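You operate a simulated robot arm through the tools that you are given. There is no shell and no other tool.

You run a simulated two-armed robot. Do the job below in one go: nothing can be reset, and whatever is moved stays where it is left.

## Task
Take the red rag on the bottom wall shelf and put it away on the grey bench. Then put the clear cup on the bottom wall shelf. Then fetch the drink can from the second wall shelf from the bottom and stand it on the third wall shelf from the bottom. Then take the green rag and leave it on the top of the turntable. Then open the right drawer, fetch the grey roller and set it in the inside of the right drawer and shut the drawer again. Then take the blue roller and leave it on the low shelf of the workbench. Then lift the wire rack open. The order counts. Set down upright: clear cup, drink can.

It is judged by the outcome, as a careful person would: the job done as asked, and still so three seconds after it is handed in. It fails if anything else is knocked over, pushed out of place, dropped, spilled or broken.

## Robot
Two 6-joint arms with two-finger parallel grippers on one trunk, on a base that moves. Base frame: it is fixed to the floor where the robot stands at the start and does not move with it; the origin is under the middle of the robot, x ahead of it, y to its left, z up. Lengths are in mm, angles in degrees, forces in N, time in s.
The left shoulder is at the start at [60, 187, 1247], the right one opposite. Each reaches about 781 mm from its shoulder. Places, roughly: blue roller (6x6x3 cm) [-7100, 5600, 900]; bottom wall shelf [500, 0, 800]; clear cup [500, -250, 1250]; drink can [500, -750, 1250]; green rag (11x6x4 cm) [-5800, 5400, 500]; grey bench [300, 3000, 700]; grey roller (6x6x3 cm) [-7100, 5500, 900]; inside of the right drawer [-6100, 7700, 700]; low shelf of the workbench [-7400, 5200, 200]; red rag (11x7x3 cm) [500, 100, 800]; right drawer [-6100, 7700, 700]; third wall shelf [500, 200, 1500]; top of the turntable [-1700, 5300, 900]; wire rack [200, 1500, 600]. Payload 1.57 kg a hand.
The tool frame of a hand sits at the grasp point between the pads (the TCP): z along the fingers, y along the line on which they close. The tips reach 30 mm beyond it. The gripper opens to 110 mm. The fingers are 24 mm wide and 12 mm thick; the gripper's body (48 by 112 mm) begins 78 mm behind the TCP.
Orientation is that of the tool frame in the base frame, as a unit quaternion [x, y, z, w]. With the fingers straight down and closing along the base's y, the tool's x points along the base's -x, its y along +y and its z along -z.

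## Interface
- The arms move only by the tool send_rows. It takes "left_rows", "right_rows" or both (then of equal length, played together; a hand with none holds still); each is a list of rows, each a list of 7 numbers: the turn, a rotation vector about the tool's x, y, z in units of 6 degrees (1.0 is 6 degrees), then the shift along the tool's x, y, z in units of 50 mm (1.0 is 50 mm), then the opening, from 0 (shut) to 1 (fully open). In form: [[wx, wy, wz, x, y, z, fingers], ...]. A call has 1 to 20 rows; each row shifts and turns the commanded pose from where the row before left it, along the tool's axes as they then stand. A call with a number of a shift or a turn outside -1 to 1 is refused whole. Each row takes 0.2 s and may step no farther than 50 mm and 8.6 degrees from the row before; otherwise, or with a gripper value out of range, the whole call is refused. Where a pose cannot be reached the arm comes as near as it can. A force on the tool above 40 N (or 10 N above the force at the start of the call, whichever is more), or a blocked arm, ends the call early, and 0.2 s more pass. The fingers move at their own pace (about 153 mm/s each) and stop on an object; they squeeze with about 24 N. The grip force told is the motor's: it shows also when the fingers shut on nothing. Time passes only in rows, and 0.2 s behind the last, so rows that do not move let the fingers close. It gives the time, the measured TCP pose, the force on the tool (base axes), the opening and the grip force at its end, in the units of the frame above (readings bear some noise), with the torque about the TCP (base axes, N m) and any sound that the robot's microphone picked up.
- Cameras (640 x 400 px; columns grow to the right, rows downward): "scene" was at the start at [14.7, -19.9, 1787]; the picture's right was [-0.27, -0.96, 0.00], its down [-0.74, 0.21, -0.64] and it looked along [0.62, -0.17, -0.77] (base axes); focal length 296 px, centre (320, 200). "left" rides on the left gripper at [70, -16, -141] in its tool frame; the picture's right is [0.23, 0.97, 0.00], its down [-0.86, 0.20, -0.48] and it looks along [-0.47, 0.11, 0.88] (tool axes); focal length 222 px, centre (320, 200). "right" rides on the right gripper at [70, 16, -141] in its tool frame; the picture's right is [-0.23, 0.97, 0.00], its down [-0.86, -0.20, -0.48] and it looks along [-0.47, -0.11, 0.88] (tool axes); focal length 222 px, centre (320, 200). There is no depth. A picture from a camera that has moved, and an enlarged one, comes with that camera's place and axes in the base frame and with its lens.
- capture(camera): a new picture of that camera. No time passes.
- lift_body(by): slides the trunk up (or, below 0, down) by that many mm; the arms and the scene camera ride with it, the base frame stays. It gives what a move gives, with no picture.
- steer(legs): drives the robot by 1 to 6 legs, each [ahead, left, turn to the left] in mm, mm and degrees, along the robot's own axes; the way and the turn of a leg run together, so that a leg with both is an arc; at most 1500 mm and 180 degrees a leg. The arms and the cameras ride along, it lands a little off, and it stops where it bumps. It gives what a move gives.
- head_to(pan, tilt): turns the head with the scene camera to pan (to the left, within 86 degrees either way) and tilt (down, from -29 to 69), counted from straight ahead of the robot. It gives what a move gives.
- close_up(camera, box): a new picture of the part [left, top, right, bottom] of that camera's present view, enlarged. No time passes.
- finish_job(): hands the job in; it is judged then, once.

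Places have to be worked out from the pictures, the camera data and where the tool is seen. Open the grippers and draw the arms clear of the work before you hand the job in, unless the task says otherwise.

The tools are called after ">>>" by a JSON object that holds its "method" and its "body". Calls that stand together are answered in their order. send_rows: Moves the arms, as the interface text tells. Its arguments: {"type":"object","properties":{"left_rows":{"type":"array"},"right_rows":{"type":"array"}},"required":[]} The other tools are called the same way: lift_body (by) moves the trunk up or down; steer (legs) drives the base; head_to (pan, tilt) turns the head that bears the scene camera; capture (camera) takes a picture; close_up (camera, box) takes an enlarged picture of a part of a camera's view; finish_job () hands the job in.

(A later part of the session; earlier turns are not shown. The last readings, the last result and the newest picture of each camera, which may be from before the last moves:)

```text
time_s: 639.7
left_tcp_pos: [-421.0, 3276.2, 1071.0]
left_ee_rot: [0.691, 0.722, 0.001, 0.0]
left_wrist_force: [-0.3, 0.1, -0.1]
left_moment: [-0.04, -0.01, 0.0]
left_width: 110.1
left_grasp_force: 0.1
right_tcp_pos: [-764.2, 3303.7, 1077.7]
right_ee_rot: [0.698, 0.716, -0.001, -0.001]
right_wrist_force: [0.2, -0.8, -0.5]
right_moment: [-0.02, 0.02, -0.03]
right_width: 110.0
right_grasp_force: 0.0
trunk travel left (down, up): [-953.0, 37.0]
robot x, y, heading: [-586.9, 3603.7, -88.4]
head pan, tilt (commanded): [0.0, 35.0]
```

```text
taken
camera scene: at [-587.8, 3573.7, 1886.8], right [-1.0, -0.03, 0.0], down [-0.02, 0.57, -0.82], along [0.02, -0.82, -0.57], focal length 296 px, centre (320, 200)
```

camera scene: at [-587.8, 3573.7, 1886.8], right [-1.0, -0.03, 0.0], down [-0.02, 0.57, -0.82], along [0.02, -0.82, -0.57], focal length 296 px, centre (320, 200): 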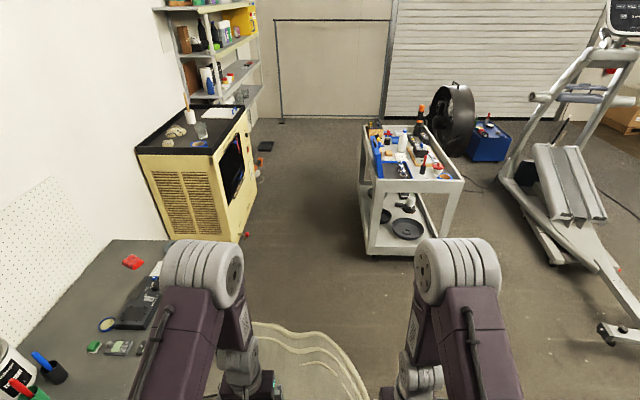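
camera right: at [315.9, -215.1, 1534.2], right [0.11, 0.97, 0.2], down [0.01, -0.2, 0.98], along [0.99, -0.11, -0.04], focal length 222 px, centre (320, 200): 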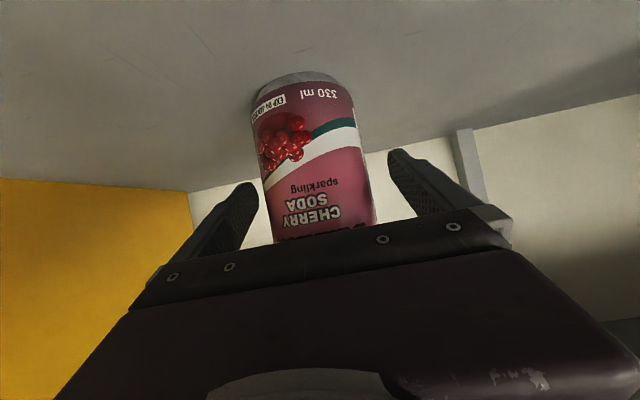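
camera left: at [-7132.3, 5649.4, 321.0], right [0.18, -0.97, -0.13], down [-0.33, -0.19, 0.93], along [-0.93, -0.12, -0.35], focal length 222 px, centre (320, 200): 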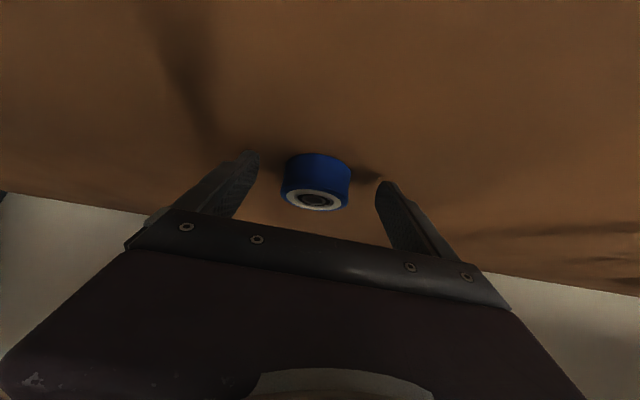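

I drive south to y≈1500 in front of the cream unit and turn to face it (east).

>>> {"method": "steer", "body": {"legs": [[0, 0, -1.6], [1400, 0, 0], [680, 0, 0], [0, 0, 90]]}}

>>> {"method": "head_to", "body": {"pan": 0, "tilt": 40}}

>>> {"method": "capture", "body": {"camera": "scene"}}

```text
time_s: 654.3
left_tcp_pos: [-252.4, 1662.3, 1071.4]
left_ee_rot: [-0.012, 1.0, 0.001, -0.001]
left_wrist_force: [-0.3, 1.0, 0.5]
left_moment: [0.01, 0.02, 0.04]
left_width: 109.9
left_grasp_force: 0.0
right_tcp_pos: [-283.8, 1318.2, 1077.3]
right_ee_rot: [-0.004, 1.0, -0.001, 0.0]
right_wrist_force: [-0.5, 0.6, -0.8]
right_moment: [-0.01, -0.04, 0.01]
right_width: 110.3
right_grasp_force: 0.0
trunk travel left (down, up): [-953.0, 37.0]
robot x, y, heading: [-580.5, 1500.3, 0.4]
head pan, tilt (commanded): [0.0, 35.0]
```

```text
time_s: 654.9
left_tcp_pos: [-250.9, 1661.8, 1071.3]
left_ee_rot: [-0.012, 1.0, 0.0, 0.0]
left_wrist_force: [0.4, -0.3, 0.3]
left_moment: [-0.02, 0.01, 0.03]
left_width: 109.8
left_grasp_force: 0.0
right_tcp_pos: [-283.8, 1317.5, 1077.6]
right_ee_rot: [-0.003, 1.0, -0.001, -0.003]
right_wrist_force: [1.3, 0.8, -0.4]
right_moment: [-0.03, -0.02, 0.0]
right_width: 109.9
right_grasp_force: 0.2
trunk travel left (down, up): [-953.0, 37.0]
robot x, y, heading: [-578.5, 1498.1, 0.3]
head pan, tilt (commanded): [0.0, 40.0]
```

```text
taken
camera scene: at [-554.4, 1501.2, 1879.3], right [0.01, -1.0, 0.0], down [-0.64, -0.01, -0.77], along [0.77, 0.01, -0.64], focal length 296 px, centre (320, 200)
```

scene: 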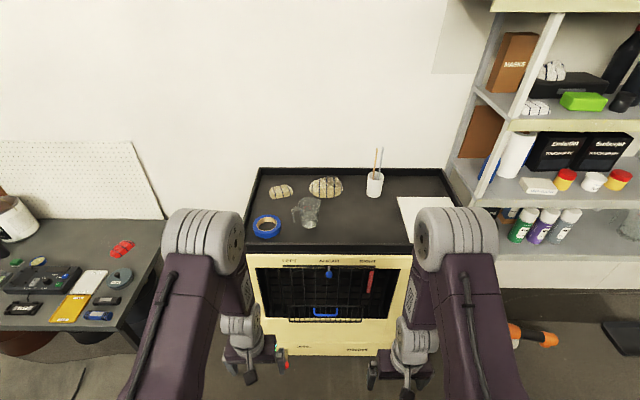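

I lower the trunk to view the unit's front and the wire rack with its blue handle.

>>> {"method": "lift_body", "body": {"by": -400}}

>>> {"method": "lift_body", "body": {"by": -350}}

>>> {"method": "head_to", "body": {"pan": 0, "tilt": 25}}

>>> {"method": "capture", "body": {"camera": "scene"}}

>>> {"method": "close_up", "body": {"camera": "scene", "box": [220, 130, 460, 280]}}

```text
time_s: 658.8
left_tcp_pos: [-251.3, 1662.6, 670.8]
left_ee_rot: [-0.012, 1.0, -0.001, 0.001]
left_wrist_force: [-0.4, -0.4, 0.3]
left_moment: [0.0, 0.01, -0.01]
left_width: 109.9
left_grasp_force: 0.0
right_tcp_pos: [-284.2, 1317.9, 679.0]
right_ee_rot: [-0.003, 1.0, -0.001, -0.002]
right_wrist_force: [-0.4, 0.2, 0.0]
right_moment: [0.0, 0.0, -0.02]
right_width: 110.1
right_grasp_force: 0.0
trunk travel left (down, up): [-553.0, 437.0]
robot x, y, heading: [-576.4, 1501.1, 0.7]
head pan, tilt (commanded): [0.0, 40.0]
```

```text
time_s: 662.2
left_tcp_pos: [-251.8, 1662.2, 321.2]
left_ee_rot: [-0.012, 1.0, 0.0, 0.0]
left_wrist_force: [-0.3, 0.3, 0.5]
left_moment: [0.01, -0.02, 0.03]
left_width: 110.0
left_grasp_force: 0.1
right_tcp_pos: [-284.1, 1318.4, 328.9]
right_ee_rot: [-0.004, 1.0, 0.0, 0.0]
right_wrist_force: [0.1, -0.2, -0.1]
right_moment: [-0.03, -0.04, 0.0]
right_width: 109.9
right_grasp_force: 0.1
trunk travel left (down, up): [-203.0, 787.0]
robot x, y, heading: [-578.7, 1501.0, 0.5]
head pan, tilt (commanded): [0.0, 40.0]
```

```text
time_s: 662.9
left_tcp_pos: [-250.7, 1662.8, 321.9]
left_ee_rot: [-0.012, 1.0, 0.0, 0.001]
left_wrist_force: [0.8, 0.0, -0.2]
left_moment: [-0.02, 0.01, 0.0]
left_width: 110.0
left_grasp_force: 0.1
right_tcp_pos: [-284.4, 1318.2, 326.7]
right_ee_rot: [-0.003, 1.0, -0.002, -0.001]
right_wrist_force: [-0.1, -0.6, -1.3]
right_moment: [-0.01, 0.0, 0.0]
right_width: 110.1
right_grasp_force: 0.1
trunk travel left (down, up): [-203.0, 787.0]
robot x, y, heading: [-582.1, 1500.0, 0.5]
head pan, tilt (commanded): [0.0, 25.0]
```

```text
taken
camera scene: at [-547.3, 1501.4, 1152.5], right [0.01, -1.0, 0.0], down [-0.42, 0.0, -0.91], along [0.91, 0.01, -0.42], focal length 296 px, centre (320, 200)
```

scene: 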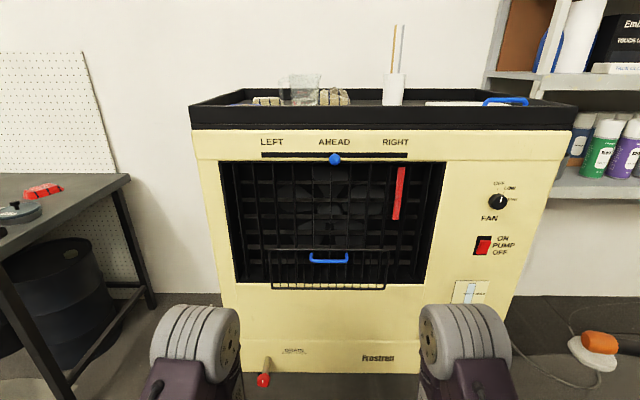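

```text
2.67 times, centred on (340, 205) of scene
camera zoom: at [-547.3, 1501.4, 1152.5], right [0.01, -1.0, 0.0], down [-0.42, 0.0, -0.91], along [0.91, 0.01, -0.42], focal length 790 px, centre (267, 187)
```

zoom: 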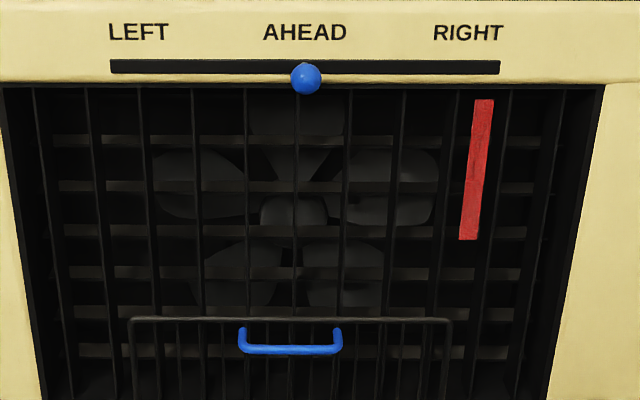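

It's an air cooler; the small wire rack with a blue handle sits at the bottom of the louvre opening. I take views from more heights to understand how it is mounted.

>>> {"method": "close_up", "body": {"camera": "scene", "box": [250, 230, 410, 330]}}

>>> {"method": "lift_body", "body": {"by": 400}}

>>> {"method": "head_to", "body": {"pan": 0, "tilt": 42}}

>>> {"method": "capture", "body": {"camera": "scene"}}

>>> {"method": "close_up", "body": {"camera": "scene", "box": [240, 160, 400, 260]}}

```text
4.00 times, centred on (330, 280) of scene
camera zoom: at [-547.3, 1501.4, 1152.5], right [0.01, -1.0, 0.0], down [-0.42, 0.0, -0.91], along [0.91, 0.01, -0.42], focal length 1185 px, centre (280, -120)
```

zoom: 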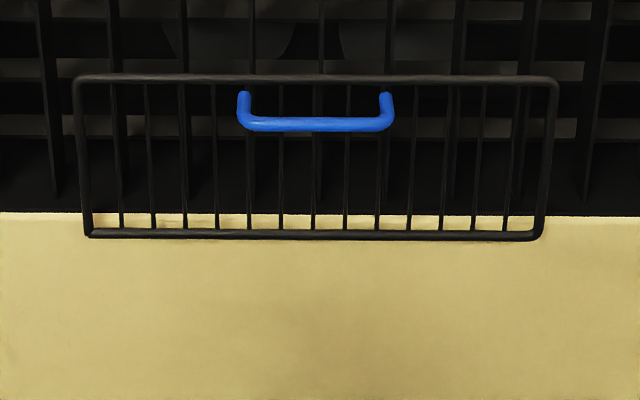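

```text
time_s: 666.8
left_tcp_pos: [-252.9, 1661.8, 721.3]
left_ee_rot: [-0.012, 1.0, 0.0, 0.0]
left_wrist_force: [-1.1, -0.4, 0.5]
left_moment: [0.01, -0.01, 0.01]
left_width: 109.9
left_grasp_force: 0.1
right_tcp_pos: [-284.6, 1318.9, 727.3]
right_ee_rot: [-0.003, 1.0, -0.001, -0.002]
right_wrist_force: [-0.7, 0.2, 0.1]
right_moment: [-0.03, 0.03, -0.01]
right_width: 110.2
right_grasp_force: 0.0
trunk travel left (down, up): [-603.0, 387.0]
robot x, y, heading: [-582.6, 1498.3, 0.5]
head pan, tilt (commanded): [0.0, 25.0]
```

```text
time_s: 667.6
left_tcp_pos: [-252.1, 1661.9, 720.3]
left_ee_rot: [-0.012, 1.0, 0.0, 0.0]
left_wrist_force: [0.0, 0.1, 0.3]
left_moment: [-0.01, -0.04, -0.02]
left_width: 110.2
left_grasp_force: 0.0
right_tcp_pos: [-285.8, 1319.9, 727.3]
right_ee_rot: [-0.003, 1.0, -0.001, -0.001]
right_wrist_force: [-0.1, 0.2, -0.1]
right_moment: [0.03, -0.02, 0.0]
right_width: 110.0
right_grasp_force: 0.1
trunk travel left (down, up): [-603.0, 387.0]
robot x, y, heading: [-581.2, 1502.8, 0.6]
head pan, tilt (commanded): [0.0, 42.0]
```

```text
taken
camera scene: at [-555.8, 1501.3, 1526.4], right [0.01, -1.0, 0.0], down [-0.67, -0.01, -0.74], along [0.74, 0.01, -0.67], focal length 296 px, centre (320, 200)
```

scene: 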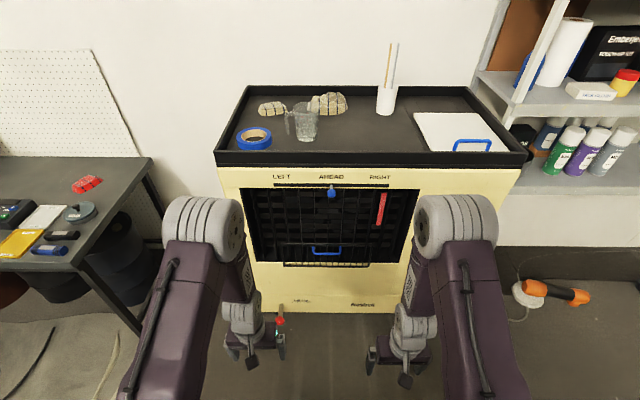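

```text
4.00 times, centred on (320, 210) of scene
camera zoom: at [-555.8, 1501.3, 1526.4], right [0.01, -1.0, 0.0], down [-0.67, -0.01, -0.74], along [0.74, 0.01, -0.67], focal length 1185 px, centre (320, 160)
```

zoom: 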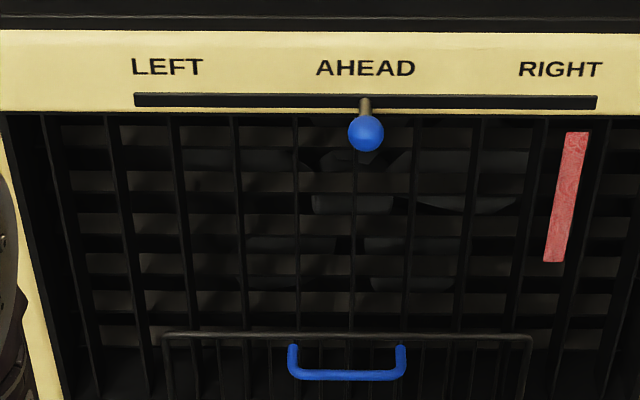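

The rack is an upright panel (z≈536–672, x≈148) with the blue handle bar at ≈[113, 1483, 661] near its top. I line up my left arm with it, lower the trunk and bring the hand to the forward pose.

>>> {"method": "steer", "body": {"legs": [[0, -180, -0.6]]}}

>>> {"method": "lift_body", "body": {"by": -314}}

>>> {"method": "send_rows", "body": {"left_rows": [[0, -0.962, 0, -0.53, 0, -0.38, 1], [0, -0.962, 0, -0.5655, 0, -0.3248, 1], [0, -0.962, 0, -0.5953, 0, -0.2663, 1], [0, -0.962, 0, -0.619, 0, -0.2052, 1], [0, -0.962, 0, -0.6366, 0, -0.1416, 1], [0, -0.962, 0, -0.6476, 0, -0.0771, 1], [0, -0.962, 0, -0.652, 0, -0.0119, 1], [0, -0.962, 0, -0.6499, 0, 0.0541, 1], [0, -0.962, 0, -0.6411, 0, 0.1196, 1], [0, -0.962, 0, -0.626, 0, 0.1826, 1], [0, -0.962, 0, -0.6044, 0, 0.2449, 1], [0, -0.962, 0, -0.5766, 0, 0.3048, 1], [0, -0.962, 0, -0.5434, 0, 0.3605, 1]]}}

>>> {"method": "send_rows", "body": {"left_rows": [[0, 0, 1, 0, 0, 0, 1], [0, 0, 1, 0, 0, 0, 1], [0, 0, 1, 0, 0, 0, 1], [0, 0, 1, 0, 0, 0, 1], [0, 0, 1, 0, 0, 0, 1], [0, 0, 1, 0, 0, 0, 1], [0, 0, 1, 0, 0, 0, 1], [0, 0, 1, 0, 0, 0, 1], [0, 0, 1, 0, 0, 0, 1], [0, 0, 1, 0, 0, 0, 1], [0, 0, 1, 0, 0, 0, 1], [0, 0, 1, 0, 0, 0, 1], [0, 0, 1, 0, 0, 0, 1], [0, 0, 1, 0, 0, 0, 1], [0, 0, 1, 0, 0, 0, 1]]}}

>>> {"method": "capture", "body": {"camera": "left"}}

>>> {"method": "capture", "body": {"camera": "scene"}}

```text
time_s: 669.1
left_tcp_pos: [-249.1, 1481.6, 719.1]
left_ee_rot: [-0.009, 1.0, 0.001, 0.0]
left_wrist_force: [0.8, 1.1, -0.2]
left_moment: [0.02, 0.0, 0.0]
left_width: 109.9
left_grasp_force: 0.1
right_tcp_pos: [-284.3, 1138.1, 727.1]
right_ee_rot: [-0.001, 1.0, -0.001, 0.0]
right_wrist_force: [-0.9, 0.3, -0.2]
right_moment: [0.02, 0.0, 0.0]
right_width: 110.2
right_grasp_force: 0.1
trunk travel left (down, up): [-603.0, 387.0]
robot x, y, heading: [-577.2, 1322.0, 0.0]
head pan, tilt (commanded): [0.0, 42.0]
```

```text
time_s: 672.2
left_tcp_pos: [-250.9, 1480.6, 406.2]
left_ee_rot: [-0.009, 1.0, -0.001, 0.0]
left_wrist_force: [0.1, 0.2, 0.0]
left_moment: [-0.01, 0.02, 0.03]
left_width: 110.1
left_grasp_force: 0.0
right_tcp_pos: [-284.4, 1138.5, 414.2]
right_ee_rot: [-0.002, 1.0, -0.001, -0.002]
right_wrist_force: [0.2, 0.0, 0.1]
right_moment: [-0.02, 0.02, -0.01]
right_width: 109.9
right_grasp_force: 0.0
trunk travel left (down, up): [-289.0, 701.0]
robot x, y, heading: [-581.4, 1322.4, 0.3]
head pan, tilt (commanded): [0.0, 42.0]
```

```text
time_s: 675.0
left_tcp_pos: [93.6, 1487.3, 647.9]
left_ee_rot: [-0.006, 0.798, 0.007, 0.602]
left_wrist_force: [-13.6, -0.8, -17.7]
left_moment: [0.96, 0.34, -0.76]
left_width: 109.9
left_grasp_force: 0.1
right_tcp_pos: [-283.8, 1138.7, 413.7]
right_ee_rot: [-0.001, 1.0, -0.002, -0.002]
right_wrist_force: [0.1, -0.4, 0.4]
right_moment: [0.01, 0.0, 0.0]
right_width: 109.7
right_grasp_force: 0.1
trunk travel left (down, up): [-289.0, 701.0]
robot x, y, heading: [-583.3, 1322.8, 0.1]
head pan, tilt (commanded): [0.0, 42.0]
```

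```text
time_s: 678.2
left_tcp_pos: [94.3, 1487.1, 654.3]
left_ee_rot: [0.556, 0.566, 0.435, 0.426]
left_wrist_force: [0.6, 0.4, -0.5]
left_moment: [-0.02, 0.0, 0.02]
left_width: 109.9
left_grasp_force: 0.0
right_tcp_pos: [-283.8, 1137.7, 414.8]
right_ee_rot: [0.0, 1.0, -0.001, -0.002]
right_wrist_force: [-0.1, 0.4, -0.6]
right_moment: [-0.03, 0.01, 0.0]
right_width: 110.0
right_grasp_force: 0.0
trunk travel left (down, up): [-289.0, 701.0]
robot x, y, heading: [-578.8, 1321.5, 0.5]
head pan, tilt (commanded): [0.0, 42.0]
```

```text
taken
camera left: at [-48.0, 1552.2, 675.2], right [0.25, 0.23, 0.94], down [-0.39, -0.86, 0.31], along [0.89, -0.45, -0.12], focal length 222 px, centre (320, 200)
```

left: 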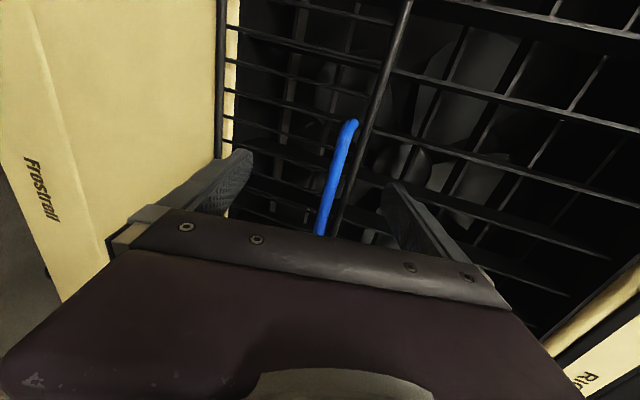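

```text
taken
camera scene: at [-554.6, 1322.0, 1212.3], right [0.0, -1.0, 0.0], down [-0.67, 0.0, -0.74], along [0.74, 0.0, -0.67], focal length 296 px, centre (320, 200)
```

scene: 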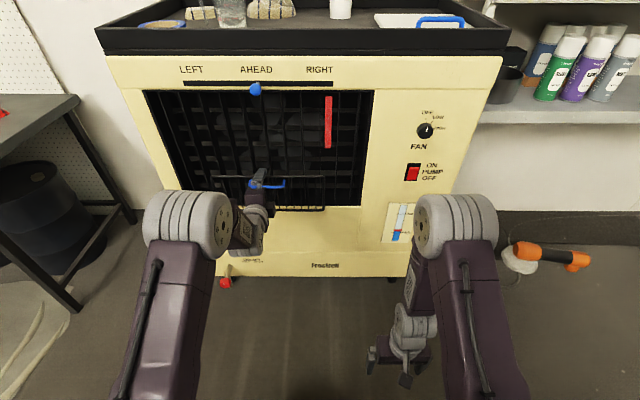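

The hand already straddles the blue bar (bar ≈19 mm beyond the TCP). I close on it.

>>> {"method": "send_rows", "body": {"left_rows": [[0, 0, 0, 0, 0, 0, 0.6], [0, 0, 0, 0, 0, 0, 0.3], [0, 0, 0, 0, 0, 0, 0], [0, 0, 0, 0, 0, 0, 0], [0, 0, 0, 0, 0, 0, 0]]}}

>>> {"method": "capture", "body": {"camera": "left"}}

>>> {"method": "close_up", "body": {"camera": "scene", "box": [140, 80, 400, 242]}}

```text
time_s: 679.4
left_tcp_pos: [93.7, 1487.0, 661.1]
left_ee_rot: [0.552, 0.563, 0.44, 0.429]
left_wrist_force: [-4.0, 2.8, 30.2]
left_moment: [0.21, -0.65, -0.13]
left_width: 9.5
left_grasp_force: 27.8
right_tcp_pos: [-284.8, 1138.9, 414.7]
right_ee_rot: [-0.001, 1.0, 0.0, 0.001]
right_wrist_force: [0.5, 0.2, -0.9]
right_moment: [0.01, 0.0, 0.01]
right_width: 110.0
right_grasp_force: 0.0
trunk travel left (down, up): [-289.0, 701.0]
robot x, y, heading: [-578.6, 1319.3, 0.3]
head pan, tilt (commanded): [0.0, 42.0]
```

```text
taken
camera left: at [-50.1, 1552.0, 680.3], right [0.23, 0.23, 0.94], down [-0.4, -0.86, 0.31], along [0.89, -0.45, -0.11], focal length 222 px, centre (320, 200)
```

left: 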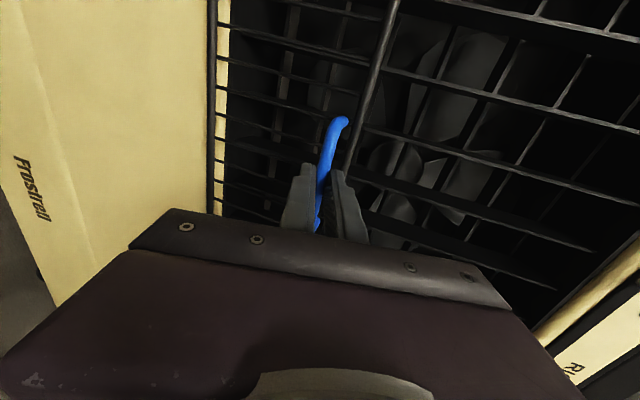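

```text
2.46 times, centred on (270, 161) of scene
camera zoom: at [-560.2, 1321.2, 1212.7], right [0.0, -1.0, 0.0], down [-0.67, 0.0, -0.75], along [0.75, 0.0, -0.67], focal length 730 px, centre (443, 296)
```

zoom: 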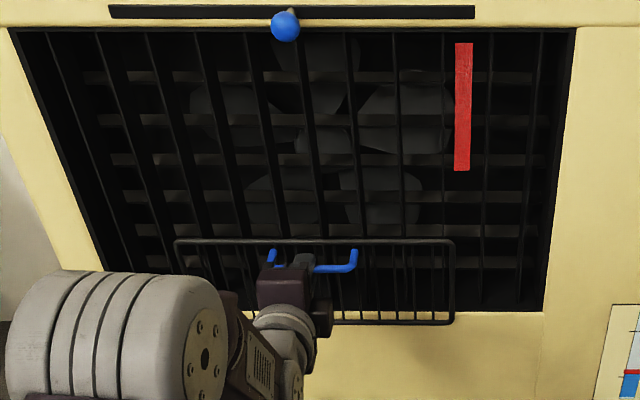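

The handle is gripped. I try lifting gently in small steps and watch the force.

>>> {"method": "send_rows", "body": {"left_rows": [[0, 0, 0, 0, 0.0966, -0.026, 0], [0, 0, 0, 0, 0.0966, -0.026, 0], [0, 0, 0, 0, 0.0966, -0.026, 0]]}}

>>> {"method": "send_rows", "body": {"left_rows": [[0, 0, 0, 0, 0.0966, -0.026, 0], [0, 0, 0, 0, 0.0966, -0.026, 0], [0, 0, 0, 0, 0, 0, 0]]}}

>>> {"method": "close_up", "body": {"camera": "scene", "box": [140, 80, 400, 242]}}

```text
time_s: 680.2
left_tcp_pos: [94.8, 1487.7, 662.6]
left_ee_rot: [0.558, 0.57, 0.431, 0.422]
left_wrist_force: [7.2, 0.6, -10.6]
left_moment: [0.3, 0.19, 0.26]
left_width: 9.7
left_grasp_force: 28.3
right_tcp_pos: [-284.2, 1138.2, 413.2]
right_ee_rot: [-0.001, 1.0, 0.0, -0.003]
right_wrist_force: [-0.2, 0.1, 0.5]
right_moment: [-0.02, 0.04, -0.02]
right_width: 109.9
right_grasp_force: 0.0
trunk travel left (down, up): [-289.0, 701.0]
robot x, y, heading: [-578.4, 1320.5, 0.1]
head pan, tilt (commanded): [0.0, 42.0]
```

```text
time_s: 680.8
left_tcp_pos: [92.3, 1488.1, 662.7]
left_ee_rot: [0.565, 0.573, 0.425, 0.415]
left_wrist_force: [8.4, 1.6, -18.1]
left_moment: [0.25, 0.34, 0.29]
left_width: 9.6
left_grasp_force: 27.6
right_tcp_pos: [-284.4, 1138.0, 413.5]
right_ee_rot: [-0.001, 1.0, -0.002, -0.004]
right_wrist_force: [0.4, 0.2, -0.3]
right_moment: [-0.03, 0.02, -0.01]
right_width: 109.9
right_grasp_force: 0.0
trunk travel left (down, up): [-289.0, 701.0]
robot x, y, heading: [-577.2, 1322.3, 0.3]
head pan, tilt (commanded): [0.0, 42.0]
stopped in row 3 (left hand): the force on the tool passed its limit at 43 N (the readings are from after the stop); the commanded pose is now the measured one
```

```text
2.46 times, centred on (270, 161) of scene
camera zoom: at [-551.2, 1322.8, 1212.3], right [0.0, -1.0, 0.0], down [-0.67, 0.0, -0.74], along [0.74, 0.0, -0.67], focal length 730 px, centre (443, 296)
```

zoom: 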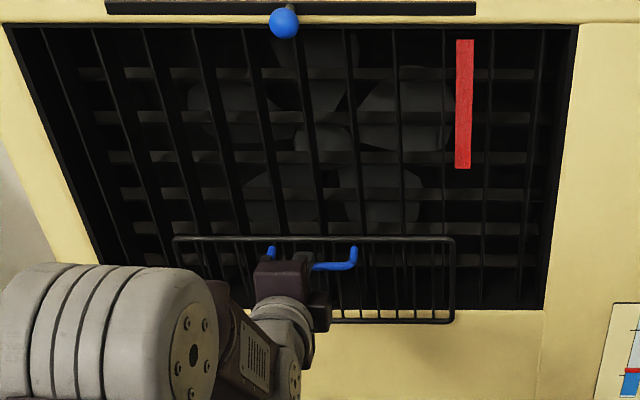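

Straight lifting is blocked, so the rack is not a vertical slide. I test a gentle outward pull instead.

>>> {"method": "send_rows", "body": {"left_rows": [[0, 0, 0, 0, -0.03, -0.0956, 0], [0, 0, 0, 0, -0.03, -0.0956, 0], [0, 0, 0, 0, -0.03, -0.0956, 0], [0, 0, 0, 0, 0, 0, 0]]}}

>>> {"method": "capture", "body": {"camera": "left"}}

>>> {"method": "close_up", "body": {"camera": "scene", "box": [140, 80, 400, 242]}}

```text
time_s: 681.8
left_tcp_pos: [79.9, 1487.3, 662.7]
left_ee_rot: [0.564, 0.573, 0.425, 0.416]
left_wrist_force: [13.4, 1.5, -29.8]
left_moment: [0.2, 0.62, 0.02]
left_width: 9.8
left_grasp_force: 28.1
right_tcp_pos: [-282.9, 1138.4, 412.9]
right_ee_rot: [0.0, 1.0, -0.002, -0.005]
right_wrist_force: [-0.8, -0.2, 0.1]
right_moment: [-0.02, -0.03, -0.02]
right_width: 110.1
right_grasp_force: 0.1
trunk travel left (down, up): [-289.0, 701.0]
robot x, y, heading: [-577.0, 1322.8, 0.5]
head pan, tilt (commanded): [0.0, 42.0]
```

```text
taken
camera left: at [-62.2, 1552.1, 688.6], right [0.28, 0.23, 0.93], down [-0.38, -0.86, 0.33], along [0.88, -0.45, -0.15], focal length 222 px, centre (320, 200)
```

left: 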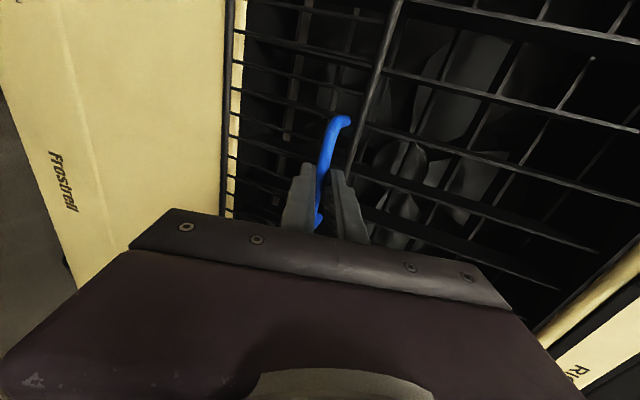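

```text
2.46 times, centred on (270, 161) of scene
camera zoom: at [-548.1, 1323.3, 1212.0], right [0.0, -1.0, 0.0], down [-0.67, 0.0, -0.74], along [0.74, 0.0, -0.67], focal length 730 px, centre (443, 296)
```

zoom: 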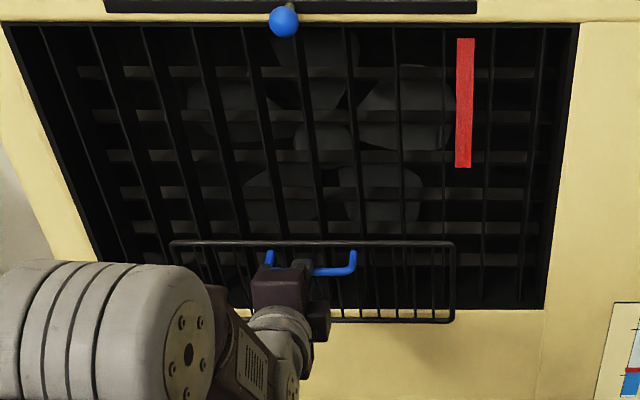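

The rack moved outward (≈12 mm) with the force pattern of a hinge along its bottom edge. I follow that arc: out and slightly down, in small steps.

>>> {"method": "send_rows", "body": {"left_rows": [[0, 0, 0, 0, -0.144, -0.06, 0], [0, 0, 0, 0, -0.125, -0.066, 0], [0, 0, 0, 0, 0, 0, 0]]}}

>>> {"method": "send_rows", "body": {"left_rows": [[0, 0, 0, 0, -0.1, -0.13, 0], [0, 0, 0, 0, -0.1, -0.13, 0], [0, 0, 0, 0, 0, 0, 0]]}}

>>> {"method": "close_up", "body": {"camera": "scene", "box": [140, 80, 400, 242]}}

>>> {"method": "capture", "body": {"camera": "left"}}

```text
time_s: 682.6
left_tcp_pos: [68.1, 1485.6, 657.5]
left_ee_rot: [0.561, 0.571, 0.428, 0.42]
left_wrist_force: [6.3, 4.9, -12.7]
left_moment: [0.24, 0.2, 0.08]
left_width: 9.7
left_grasp_force: 28.0
right_tcp_pos: [-282.4, 1137.8, 414.3]
right_ee_rot: [-0.001, 1.0, -0.001, -0.003]
right_wrist_force: [-0.4, 0.4, 0.1]
right_moment: [-0.02, 0.02, -0.02]
right_width: 110.1
right_grasp_force: 0.0
trunk travel left (down, up): [-289.0, 701.0]
robot x, y, heading: [-576.1, 1324.3, 0.3]
head pan, tilt (commanded): [0.0, 42.0]
```

```text
time_s: 683.4
left_tcp_pos: [53.6, 1487.3, 649.5]
left_ee_rot: [0.561, 0.572, 0.428, 0.418]
left_wrist_force: [8.3, 7.3, -13.5]
left_moment: [0.4, 0.29, 0.52]
left_width: 9.7
left_grasp_force: 27.6
right_tcp_pos: [-283.1, 1138.9, 414.0]
right_ee_rot: [-0.002, 1.0, -0.002, -0.003]
right_wrist_force: [0.2, -0.7, 0.4]
right_moment: [0.03, -0.01, 0.02]
right_width: 109.9
right_grasp_force: 0.0
trunk travel left (down, up): [-289.0, 701.0]
robot x, y, heading: [-580.3, 1320.6, 0.5]
head pan, tilt (commanded): [0.0, 42.0]
```

```text
2.46 times, centred on (270, 161) of scene
camera zoom: at [-551.3, 1323.4, 1212.2], right [0.0, -1.0, 0.0], down [-0.67, 0.0, -0.74], along [0.74, 0.0, -0.67], focal length 730 px, centre (443, 296)
```

zoom: 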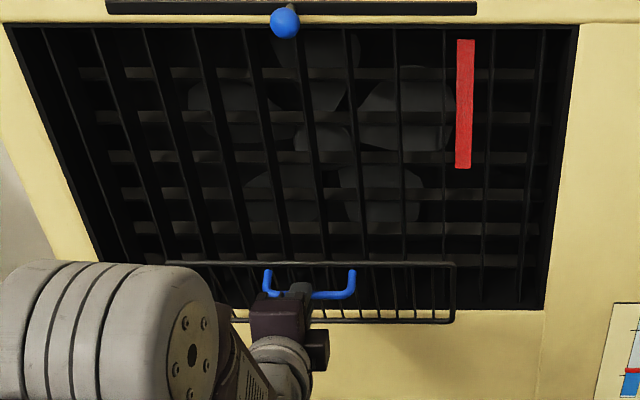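

```text
taken
camera left: at [-89.7, 1551.8, 674.5], right [0.27, 0.23, 0.93], down [-0.39, -0.86, 0.33], along [0.88, -0.45, -0.15], focal length 222 px, centre (320, 200)
```

left: 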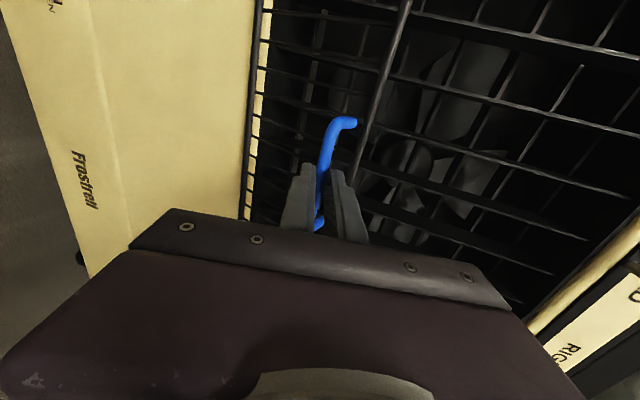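

The hinge at the bottom edge is confirmed (top bar swings out, bottom bar stays). I continue along the arc toward 45°.

>>> {"method": "send_rows", "body": {"left_rows": [[0, 0, 0, 0, -0.198, -0.109, 0], [0, 0, 0, 0, -0.194, -0.116, 0], [0, 0, 0, 0, 0, 0, 0]]}}

>>> {"method": "send_rows", "body": {"left_rows": [[0, 0, 0, 0, -0.206, -0.098, 0], [0, 0, 0, 0, -0.21, -0.078, 0], [0, 0, 0, 0, -0.218, -0.062, 0], [0, 0, 0, 0, 0, 0, 0]]}}

>>> {"method": "capture", "body": {"camera": "scene"}}

>>> {"method": "capture", "body": {"camera": "left"}}

```text
time_s: 684.2
left_tcp_pos: [45.6, 1486.8, 646.1]
left_ee_rot: [0.562, 0.572, 0.427, 0.417]
left_wrist_force: [4.5, 12.0, -6.4]
left_moment: [0.36, 0.06, 0.47]
left_width: 9.8
left_grasp_force: 27.9
left hand out of reach, approached as far as the arm can: row 1, 2
right_tcp_pos: [-283.9, 1138.7, 412.9]
right_ee_rot: [-0.001, 1.0, -0.002, -0.001]
right_wrist_force: [0.1, -0.1, -0.5]
right_moment: [-0.02, 0.04, 0.02]
right_width: 110.2
right_grasp_force: 0.0
trunk travel left (down, up): [-289.0, 701.0]
robot x, y, heading: [-578.0, 1323.2, 0.1]
head pan, tilt (commanded): [0.0, 42.0]
```

```text
time_s: 685.2
left_tcp_pos: [48.9, 1483.5, 643.6]
left_ee_rot: [0.561, 0.57, 0.428, 0.421]
left_wrist_force: [-14.2, 9.0, 19.6]
left_moment: [0.28, -0.38, 0.1]
left_width: 9.9
left_grasp_force: 28.8
left hand out of reach, approached as far as the arm can: row 1, 2, 3
right_tcp_pos: [-286.2, 1137.9, 415.0]
right_ee_rot: [-0.001, 1.0, -0.001, 0.001]
right_wrist_force: [0.0, 0.2, 0.0]
right_moment: [0.02, 0.02, -0.02]
right_width: 109.6
right_grasp_force: 0.1
trunk travel left (down, up): [-289.0, 701.0]
robot x, y, heading: [-577.6, 1321.1, -0.1]
head pan, tilt (commanded): [0.0, 42.0]
```

```text
taken
camera scene: at [-559.3, 1322.3, 1212.6], right [0.0, -1.0, 0.0], down [-0.67, 0.0, -0.75], along [0.75, 0.0, -0.67], focal length 296 px, centre (320, 200)
```

scene: 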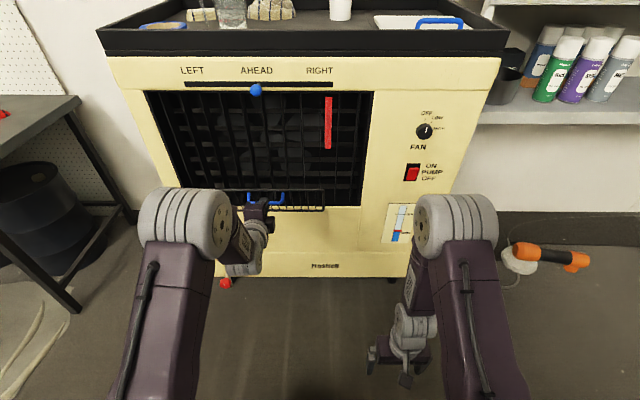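

```text
taken
camera left: at [-93.2, 1548.7, 667.7], right [0.27, 0.23, 0.94], down [-0.39, -0.86, 0.32], along [0.88, -0.45, -0.14], focal length 222 px, centre (320, 200)
```

left: 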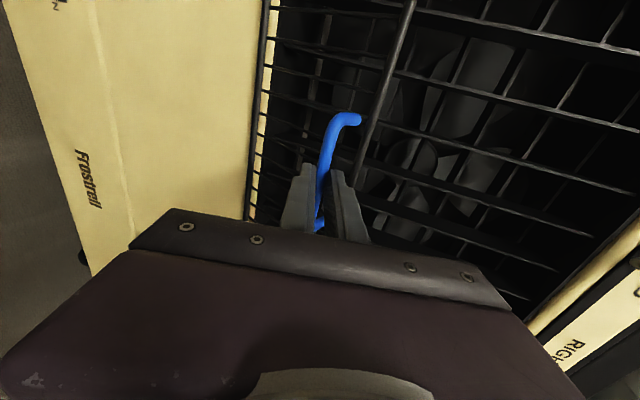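

The arm is at its wrist limit, so I continue the arc by moving base and trunk in small steps (back and down).

>>> {"method": "steer", "body": {"legs": [[-10, 0, 0]]}}

>>> {"method": "lift_body", "body": {"by": -6}}

>>> {"method": "steer", "body": {"legs": [[-10, 0, 0]]}}

>>> {"method": "lift_body", "body": {"by": -8}}

>>> {"method": "close_up", "body": {"camera": "scene", "box": [140, 80, 400, 242]}}

```text
time_s: 686.0
left_tcp_pos: [40.4, 1483.0, 636.6]
left_ee_rot: [0.565, 0.572, 0.425, 0.416]
left_wrist_force: [5.2, 2.4, -6.9]
left_moment: [0.04, 0.21, -0.17]
left_width: 9.8
left_grasp_force: 27.9
right_tcp_pos: [-293.8, 1137.8, 413.0]
right_ee_rot: [-0.001, 1.0, 0.0, -0.002]
right_wrist_force: [0.0, -0.3, 0.0]
right_moment: [0.0, -0.01, -0.01]
right_width: 109.9
right_grasp_force: 0.1
trunk travel left (down, up): [-289.0, 701.0]
robot x, y, heading: [-588.5, 1323.2, 0.3]
head pan, tilt (commanded): [0.0, 42.0]
```

```text
time_s: 686.5
left_tcp_pos: [38.9, 1483.3, 635.4]
left_ee_rot: [0.563, 0.571, 0.427, 0.419]
left_wrist_force: [-10.4, 2.1, 10.5]
left_moment: [0.02, -0.23, -0.2]
left_width: 10.0
left_grasp_force: 28.2
right_tcp_pos: [-295.4, 1137.7, 408.0]
right_ee_rot: [-0.001, 1.0, -0.001, 0.0]
right_wrist_force: [0.3, 0.0, 0.6]
right_moment: [0.01, -0.01, 0.01]
right_width: 109.8
right_grasp_force: 0.2
trunk travel left (down, up): [-283.0, 707.0]
robot x, y, heading: [-588.8, 1318.8, 0.1]
head pan, tilt (commanded): [0.0, 42.0]
```

```text
time_s: 687.2
left_tcp_pos: [31.4, 1482.8, 628.8]
left_ee_rot: [0.566, 0.573, 0.423, 0.415]
left_wrist_force: [13.8, 1.1, -15.4]
left_moment: [0.17, 0.22, 0.15]
left_width: 9.9
left_grasp_force: 27.7
right_tcp_pos: [-303.4, 1138.6, 404.6]
right_ee_rot: [-0.002, 1.0, -0.001, -0.004]
right_wrist_force: [0.5, 0.2, 0.3]
right_moment: [0.0, 0.02, -0.02]
right_width: 110.1
right_grasp_force: 0.1
trunk travel left (down, up): [-283.0, 707.0]
robot x, y, heading: [-598.1, 1321.2, 0.3]
head pan, tilt (commanded): [0.0, 42.0]
```

```text
time_s: 687.8
left_tcp_pos: [29.6, 1482.8, 625.7]
left_ee_rot: [0.564, 0.571, 0.427, 0.417]
left_wrist_force: [-9.1, 1.6, 8.2]
left_moment: [0.03, -0.16, -0.13]
left_width: 9.9
left_grasp_force: 27.7
right_tcp_pos: [-304.7, 1138.1, 400.0]
right_ee_rot: [0.0, 1.0, -0.001, -0.002]
right_wrist_force: [-0.4, 0.8, -0.1]
right_moment: [-0.01, -0.01, 0.0]
right_width: 110.1
right_grasp_force: 0.0
trunk travel left (down, up): [-275.0, 715.0]
robot x, y, heading: [-602.6, 1318.3, 0.1]
head pan, tilt (commanded): [0.0, 42.0]
```

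```text
2.46 times, centred on (270, 161) of scene
camera zoom: at [-576.6, 1321.7, 1198.6], right [0.0, -1.0, 0.0], down [-0.67, 0.0, -0.74], along [0.74, 0.0, -0.67], focal length 730 px, centre (443, 296)
```

zoom: 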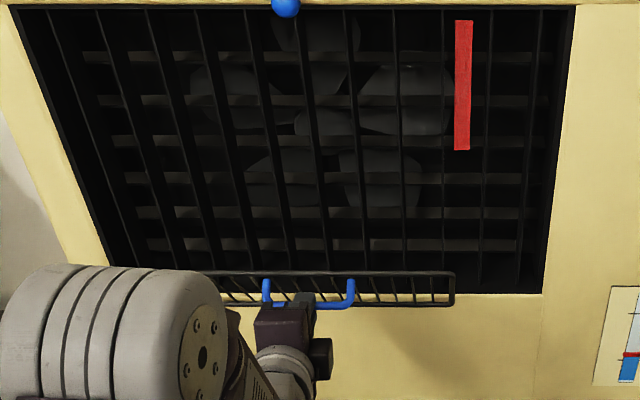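

Following nicely (≈35° open). I continue in small steps.

>>> {"method": "lift_body", "body": {"by": -7}}

>>> {"method": "steer", "body": {"legs": [[-7, 0, 0]]}}

>>> {"method": "lift_body", "body": {"by": -9}}

>>> {"method": "steer", "body": {"legs": [[-7, 0, 0]]}}

>>> {"method": "lift_body", "body": {"by": -9}}

>>> {"method": "close_up", "body": {"camera": "scene", "box": [140, 80, 400, 242]}}

```text
time_s: 688.4
left_tcp_pos: [28.2, 1482.9, 618.5]
left_ee_rot: [0.564, 0.572, 0.425, 0.417]
left_wrist_force: [-16.1, 1.6, 11.2]
left_moment: [0.1, -0.15, 0.04]
left_width: 9.7
left_grasp_force: 28.2
right_tcp_pos: [-304.7, 1137.3, 393.1]
right_ee_rot: [-0.001, 1.0, -0.001, -0.001]
right_wrist_force: [-0.6, 0.1, -0.7]
right_moment: [-0.02, 0.04, -0.02]
right_width: 110.2
right_grasp_force: 0.0
trunk travel left (down, up): [-268.0, 722.0]
robot x, y, heading: [-597.5, 1321.5, 0.3]
head pan, tilt (commanded): [0.0, 42.0]
```

```text
time_s: 689.1
left_tcp_pos: [24.5, 1482.4, 613.7]
left_ee_rot: [0.566, 0.574, 0.423, 0.414]
left_wrist_force: [10.9, 1.1, -9.9]
left_moment: [0.14, 0.15, 0.19]
left_width: 9.6
left_grasp_force: 28.1
right_tcp_pos: [-310.1, 1136.4, 392.6]
right_ee_rot: [0.0, 1.0, -0.001, -0.002]
right_wrist_force: [0.6, -0.6, 0.0]
right_moment: [-0.01, -0.03, 0.01]
right_width: 109.9
right_grasp_force: 0.1
trunk travel left (down, up): [-268.0, 722.0]
robot x, y, heading: [-606.8, 1321.3, -0.1]
head pan, tilt (commanded): [0.0, 42.0]
```

```text
time_s: 689.7
left_tcp_pos: [22.0, 1483.9, 608.1]
left_ee_rot: [0.565, 0.572, 0.425, 0.416]
left_wrist_force: [-14.4, 1.5, 9.0]
left_moment: [0.04, -0.1, -0.14]
left_width: 9.6
left_grasp_force: 27.8
right_tcp_pos: [-313.4, 1137.4, 383.3]
right_ee_rot: [-0.001, 1.0, -0.002, 0.001]
right_wrist_force: [-0.7, -0.2, 0.8]
right_moment: [0.01, 0.0, -0.03]
right_width: 110.1
right_grasp_force: 0.0
trunk travel left (down, up): [-259.0, 731.0]
robot x, y, heading: [-607.0, 1319.5, 0.1]
head pan, tilt (commanded): [0.0, 42.0]
```

```text
time_s: 690.4
left_tcp_pos: [17.7, 1482.9, 602.4]
left_ee_rot: [0.567, 0.574, 0.423, 0.414]
left_wrist_force: [15.4, 1.9, -11.6]
left_moment: [0.18, 0.13, 0.19]
left_width: 9.7
left_grasp_force: 28.3
right_tcp_pos: [-318.4, 1138.2, 383.1]
right_ee_rot: [0.0, 1.0, -0.002, -0.003]
right_wrist_force: [0.6, 0.1, -0.8]
right_moment: [0.02, -0.01, 0.01]
right_width: 110.2
right_grasp_force: 0.1
trunk travel left (down, up): [-259.0, 731.0]
robot x, y, heading: [-610.3, 1317.9, 0.2]
head pan, tilt (commanded): [0.0, 42.0]
```

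```text
time_s: 691.0
left_tcp_pos: [14.6, 1483.6, 596.1]
left_ee_rot: [0.565, 0.573, 0.424, 0.416]
left_wrist_force: [-12.5, 1.3, 4.6]
left_moment: [0.05, -0.05, -0.1]
left_width: 9.4
left_grasp_force: 27.7
right_tcp_pos: [-318.1, 1138.9, 373.8]
right_ee_rot: [-0.001, 1.0, -0.001, -0.001]
right_wrist_force: [-0.2, 0.6, -0.4]
right_moment: [0.01, 0.01, 0.02]
right_width: 109.7
right_grasp_force: 0.0
trunk travel left (down, up): [-250.0, 740.0]
robot x, y, heading: [-608.9, 1319.9, 0.2]
head pan, tilt (commanded): [0.0, 42.0]
```

```text
2.46 times, centred on (270, 161) of scene
camera zoom: at [-589.8, 1321.7, 1173.5], right [0.0, -1.0, 0.0], down [-0.67, 0.0, -0.74], along [0.74, 0.0, -0.67], focal length 730 px, centre (443, 296)
```

zoom: 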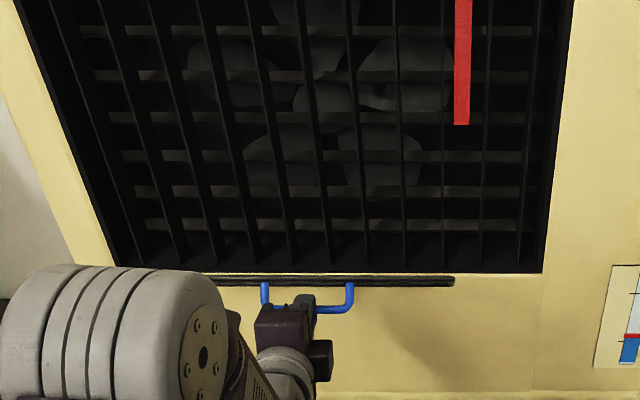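

About 48° open. I continue down the arc.

>>> {"method": "lift_body", "body": {"by": -8}}

>>> {"method": "steer", "body": {"legs": [[-7, 0, 0]]}}

>>> {"method": "lift_body", "body": {"by": -11}}

>>> {"method": "steer", "body": {"legs": [[-4, 0, 0]]}}

>>> {"method": "lift_body", "body": {"by": -11}}

>>> {"method": "capture", "body": {"camera": "left"}}

>>> {"method": "close_up", "body": {"camera": "scene", "box": [140, 80, 400, 242]}}

```text
time_s: 691.6
left_tcp_pos: [14.5, 1482.4, 589.4]
left_ee_rot: [0.565, 0.573, 0.425, 0.415]
left_wrist_force: [-18.6, 0.8, 6.3]
left_moment: [0.11, 0.0, -0.01]
left_width: 9.6
left_grasp_force: 27.9
right_tcp_pos: [-318.8, 1137.7, 366.7]
right_ee_rot: [0.0, 1.0, -0.001, 0.0]
right_wrist_force: [1.2, 0.2, -0.4]
right_moment: [-0.01, -0.04, -0.03]
right_width: 110.1
right_grasp_force: 0.0
trunk travel left (down, up): [-242.0, 748.0]
robot x, y, heading: [-609.8, 1321.2, 0.5]
head pan, tilt (commanded): [0.0, 42.0]
```

```text
time_s: 692.3
left_tcp_pos: [11.4, 1483.6, 585.9]
left_ee_rot: [0.567, 0.574, 0.421, 0.414]
left_wrist_force: [19.1, 1.1, -9.6]
left_moment: [0.05, 0.07, 0.02]
left_width: 9.9
left_grasp_force: 27.7
right_tcp_pos: [-323.0, 1137.1, 366.0]
right_ee_rot: [-0.001, 1.0, -0.001, -0.003]
right_wrist_force: [0.8, -0.2, -0.3]
right_moment: [-0.02, 0.01, 0.01]
right_width: 110.1
right_grasp_force: 0.0
trunk travel left (down, up): [-242.0, 748.0]
robot x, y, heading: [-620.3, 1320.8, -0.2]
head pan, tilt (commanded): [0.0, 42.0]
```

```text
time_s: 692.9
left_tcp_pos: [8.5, 1483.3, 578.0]
left_ee_rot: [0.567, 0.573, 0.423, 0.414]
left_wrist_force: [-13.9, -0.2, 2.6]
left_moment: [0.07, 0.08, -0.05]
left_width: 9.7
left_grasp_force: 28.0
right_tcp_pos: [-325.6, 1137.3, 355.7]
right_ee_rot: [-0.001, 1.0, -0.001, -0.001]
right_wrist_force: [0.3, 0.2, -0.2]
right_moment: [0.02, -0.01, 0.0]
right_width: 110.0
right_grasp_force: 0.0
trunk travel left (down, up): [-231.0, 759.0]
robot x, y, heading: [-615.9, 1321.7, 0.2]
head pan, tilt (commanded): [0.0, 42.0]
```

```text
time_s: 693.6
left_tcp_pos: [8.0, 1482.4, 575.5]
left_ee_rot: [0.566, 0.573, 0.423, 0.414]
left_wrist_force: [17.4, 1.2, -6.3]
left_moment: [0.15, 0.05, 0.26]
left_width: 9.9
left_grasp_force: 28.3
right_tcp_pos: [-326.6, 1136.8, 355.1]
right_ee_rot: [0.0, 1.0, 0.0, -0.003]
right_wrist_force: [0.3, 0.5, -0.4]
right_moment: [0.0, -0.02, -0.01]
right_width: 109.9
right_grasp_force: 0.0
trunk travel left (down, up): [-231.0, 759.0]
robot x, y, heading: [-621.8, 1322.1, -0.1]
head pan, tilt (commanded): [0.0, 42.0]
```

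```text
time_s: 694.2
left_tcp_pos: [5.2, 1480.9, 567.3]
left_ee_rot: [0.567, 0.573, 0.423, 0.414]
left_wrist_force: [-11.4, 0.5, 0.1]
left_moment: [0.09, 0.11, -0.03]
left_width: 9.8
left_grasp_force: 27.8
right_tcp_pos: [-328.2, 1138.0, 345.3]
right_ee_rot: [-0.001, 1.0, -0.001, 0.0]
right_wrist_force: [0.2, -0.2, -0.4]
right_moment: [-0.01, -0.02, -0.02]
right_width: 110.0
right_grasp_force: 0.1
trunk travel left (down, up): [-220.0, 770.0]
robot x, y, heading: [-621.4, 1321.3, 0.4]
head pan, tilt (commanded): [0.0, 42.0]
```

```text
taken
camera left: at [-136.0, 1548.0, 593.5], right [0.29, 0.23, 0.93], down [-0.38, -0.86, 0.33], along [0.88, -0.45, -0.16], focal length 222 px, centre (320, 200)
```

left: 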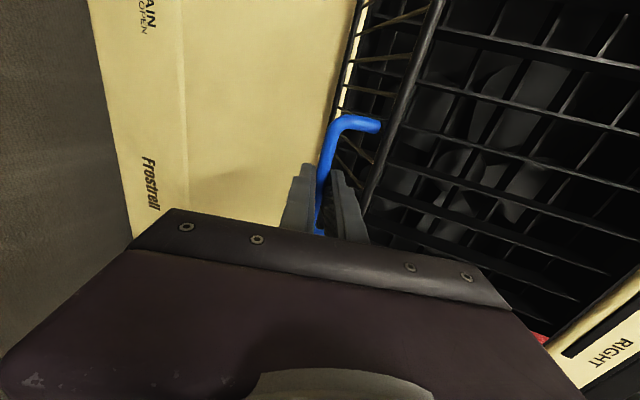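

```text
2.46 times, centred on (270, 161) of scene
camera zoom: at [-599.4, 1321.7, 1143.3], right [0.0, -1.0, 0.0], down [-0.67, 0.0, -0.74], along [0.74, 0.0, -0.67], focal length 730 px, centre (443, 296)
```

zoom: 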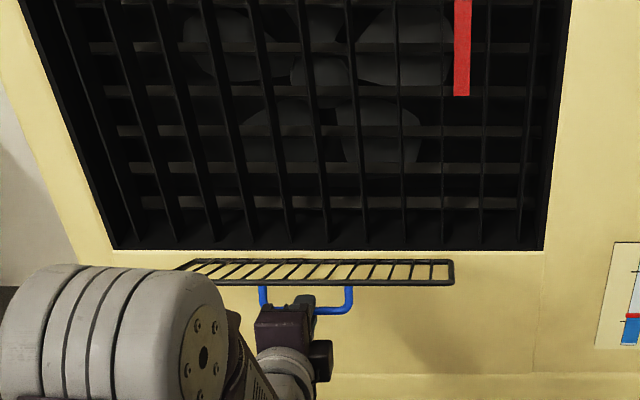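

About 62° open now; continue downward.

>>> {"method": "lift_body", "body": {"by": -9}}

>>> {"method": "steer", "body": {"legs": [[-4, 0, 0]]}}

>>> {"method": "lift_body", "body": {"by": -11}}

>>> {"method": "lift_body", "body": {"by": -10}}

>>> {"method": "close_up", "body": {"camera": "scene", "box": [140, 80, 400, 242]}}

```text
time_s: 694.8
left_tcp_pos: [5.5, 1483.1, 559.4]
left_ee_rot: [0.565, 0.574, 0.424, 0.415]
left_wrist_force: [-19.8, 0.4, 1.9]
left_moment: [0.04, 0.1, -0.11]
left_width: 9.6
left_grasp_force: 28.5
right_tcp_pos: [-328.6, 1137.9, 336.1]
right_ee_rot: [0.0, 1.0, -0.001, 0.0]
right_wrist_force: [0.2, -0.2, 0.1]
right_moment: [0.0, -0.03, 0.0]
right_width: 110.1
right_grasp_force: 0.0
trunk travel left (down, up): [-211.0, 779.0]
robot x, y, heading: [-620.1, 1322.0, 0.3]
head pan, tilt (commanded): [0.0, 42.0]
```

```text
time_s: 695.5
left_tcp_pos: [4.6, 1483.8, 556.9]
left_ee_rot: [0.566, 0.573, 0.423, 0.414]
left_wrist_force: [19.3, 1.2, -4.4]
left_moment: [0.19, -0.04, 0.18]
left_width: 9.9
left_grasp_force: 27.5
right_tcp_pos: [-332.3, 1137.7, 335.5]
right_ee_rot: [0.0, 1.0, -0.001, -0.002]
right_wrist_force: [-1.0, 0.7, -0.1]
right_moment: [-0.01, -0.01, 0.01]
right_width: 110.1
right_grasp_force: 0.0
trunk travel left (down, up): [-211.0, 779.0]
robot x, y, heading: [-622.4, 1320.6, 0.3]
head pan, tilt (commanded): [0.0, 42.0]
```

```text
time_s: 696.1
left_tcp_pos: [3.4, 1481.7, 545.4]
left_ee_rot: [0.565, 0.574, 0.423, 0.415]
left_wrist_force: [-0.9, 0.7, -1.9]
left_moment: [0.12, 0.15, 0.06]
left_width: 9.7
left_grasp_force: 27.8
right_tcp_pos: [-331.9, 1137.5, 323.9]
right_ee_rot: [0.001, 1.0, -0.001, -0.001]
right_wrist_force: [-0.2, 0.3, -0.3]
right_moment: [-0.01, 0.03, 0.0]
right_width: 110.2
right_grasp_force: 0.0
trunk travel left (down, up): [-200.0, 790.0]
robot x, y, heading: [-624.5, 1322.5, -0.0]
head pan, tilt (commanded): [0.0, 42.0]
```

```text
time_s: 696.7
left_tcp_pos: [4.0, 1483.0, 537.4]
left_ee_rot: [0.565, 0.573, 0.424, 0.415]
left_wrist_force: [-5.6, -0.7, -1.9]
left_moment: [0.12, 0.16, 0.03]
left_width: 9.7
left_grasp_force: 28.0
right_tcp_pos: [-331.2, 1136.6, 313.8]
right_ee_rot: [0.0, 1.0, -0.002, -0.002]
right_wrist_force: [0.3, 0.0, 0.9]
right_moment: [-0.01, 0.01, -0.03]
right_width: 110.1
right_grasp_force: 0.0
trunk travel left (down, up): [-190.0, 800.0]
robot x, y, heading: [-629.1, 1323.2, -0.1]
head pan, tilt (commanded): [0.0, 42.0]
```

```text
2.46 times, centred on (270, 161) of scene
camera zoom: at [-601.8, 1321.8, 1113.2], right [0.0, -1.0, 0.0], down [-0.67, 0.0, -0.74], along [0.74, 0.0, -0.67], focal length 730 px, centre (443, 296)
```

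zoom: 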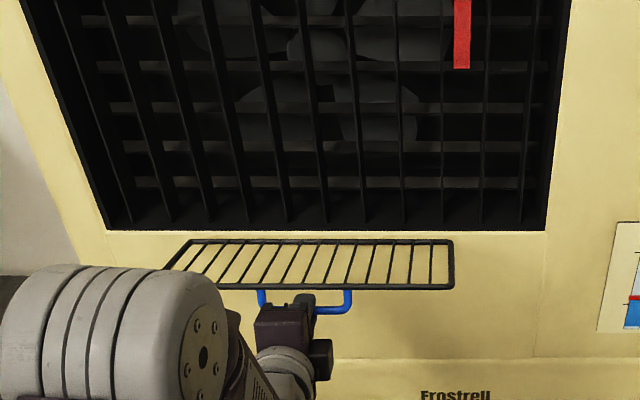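

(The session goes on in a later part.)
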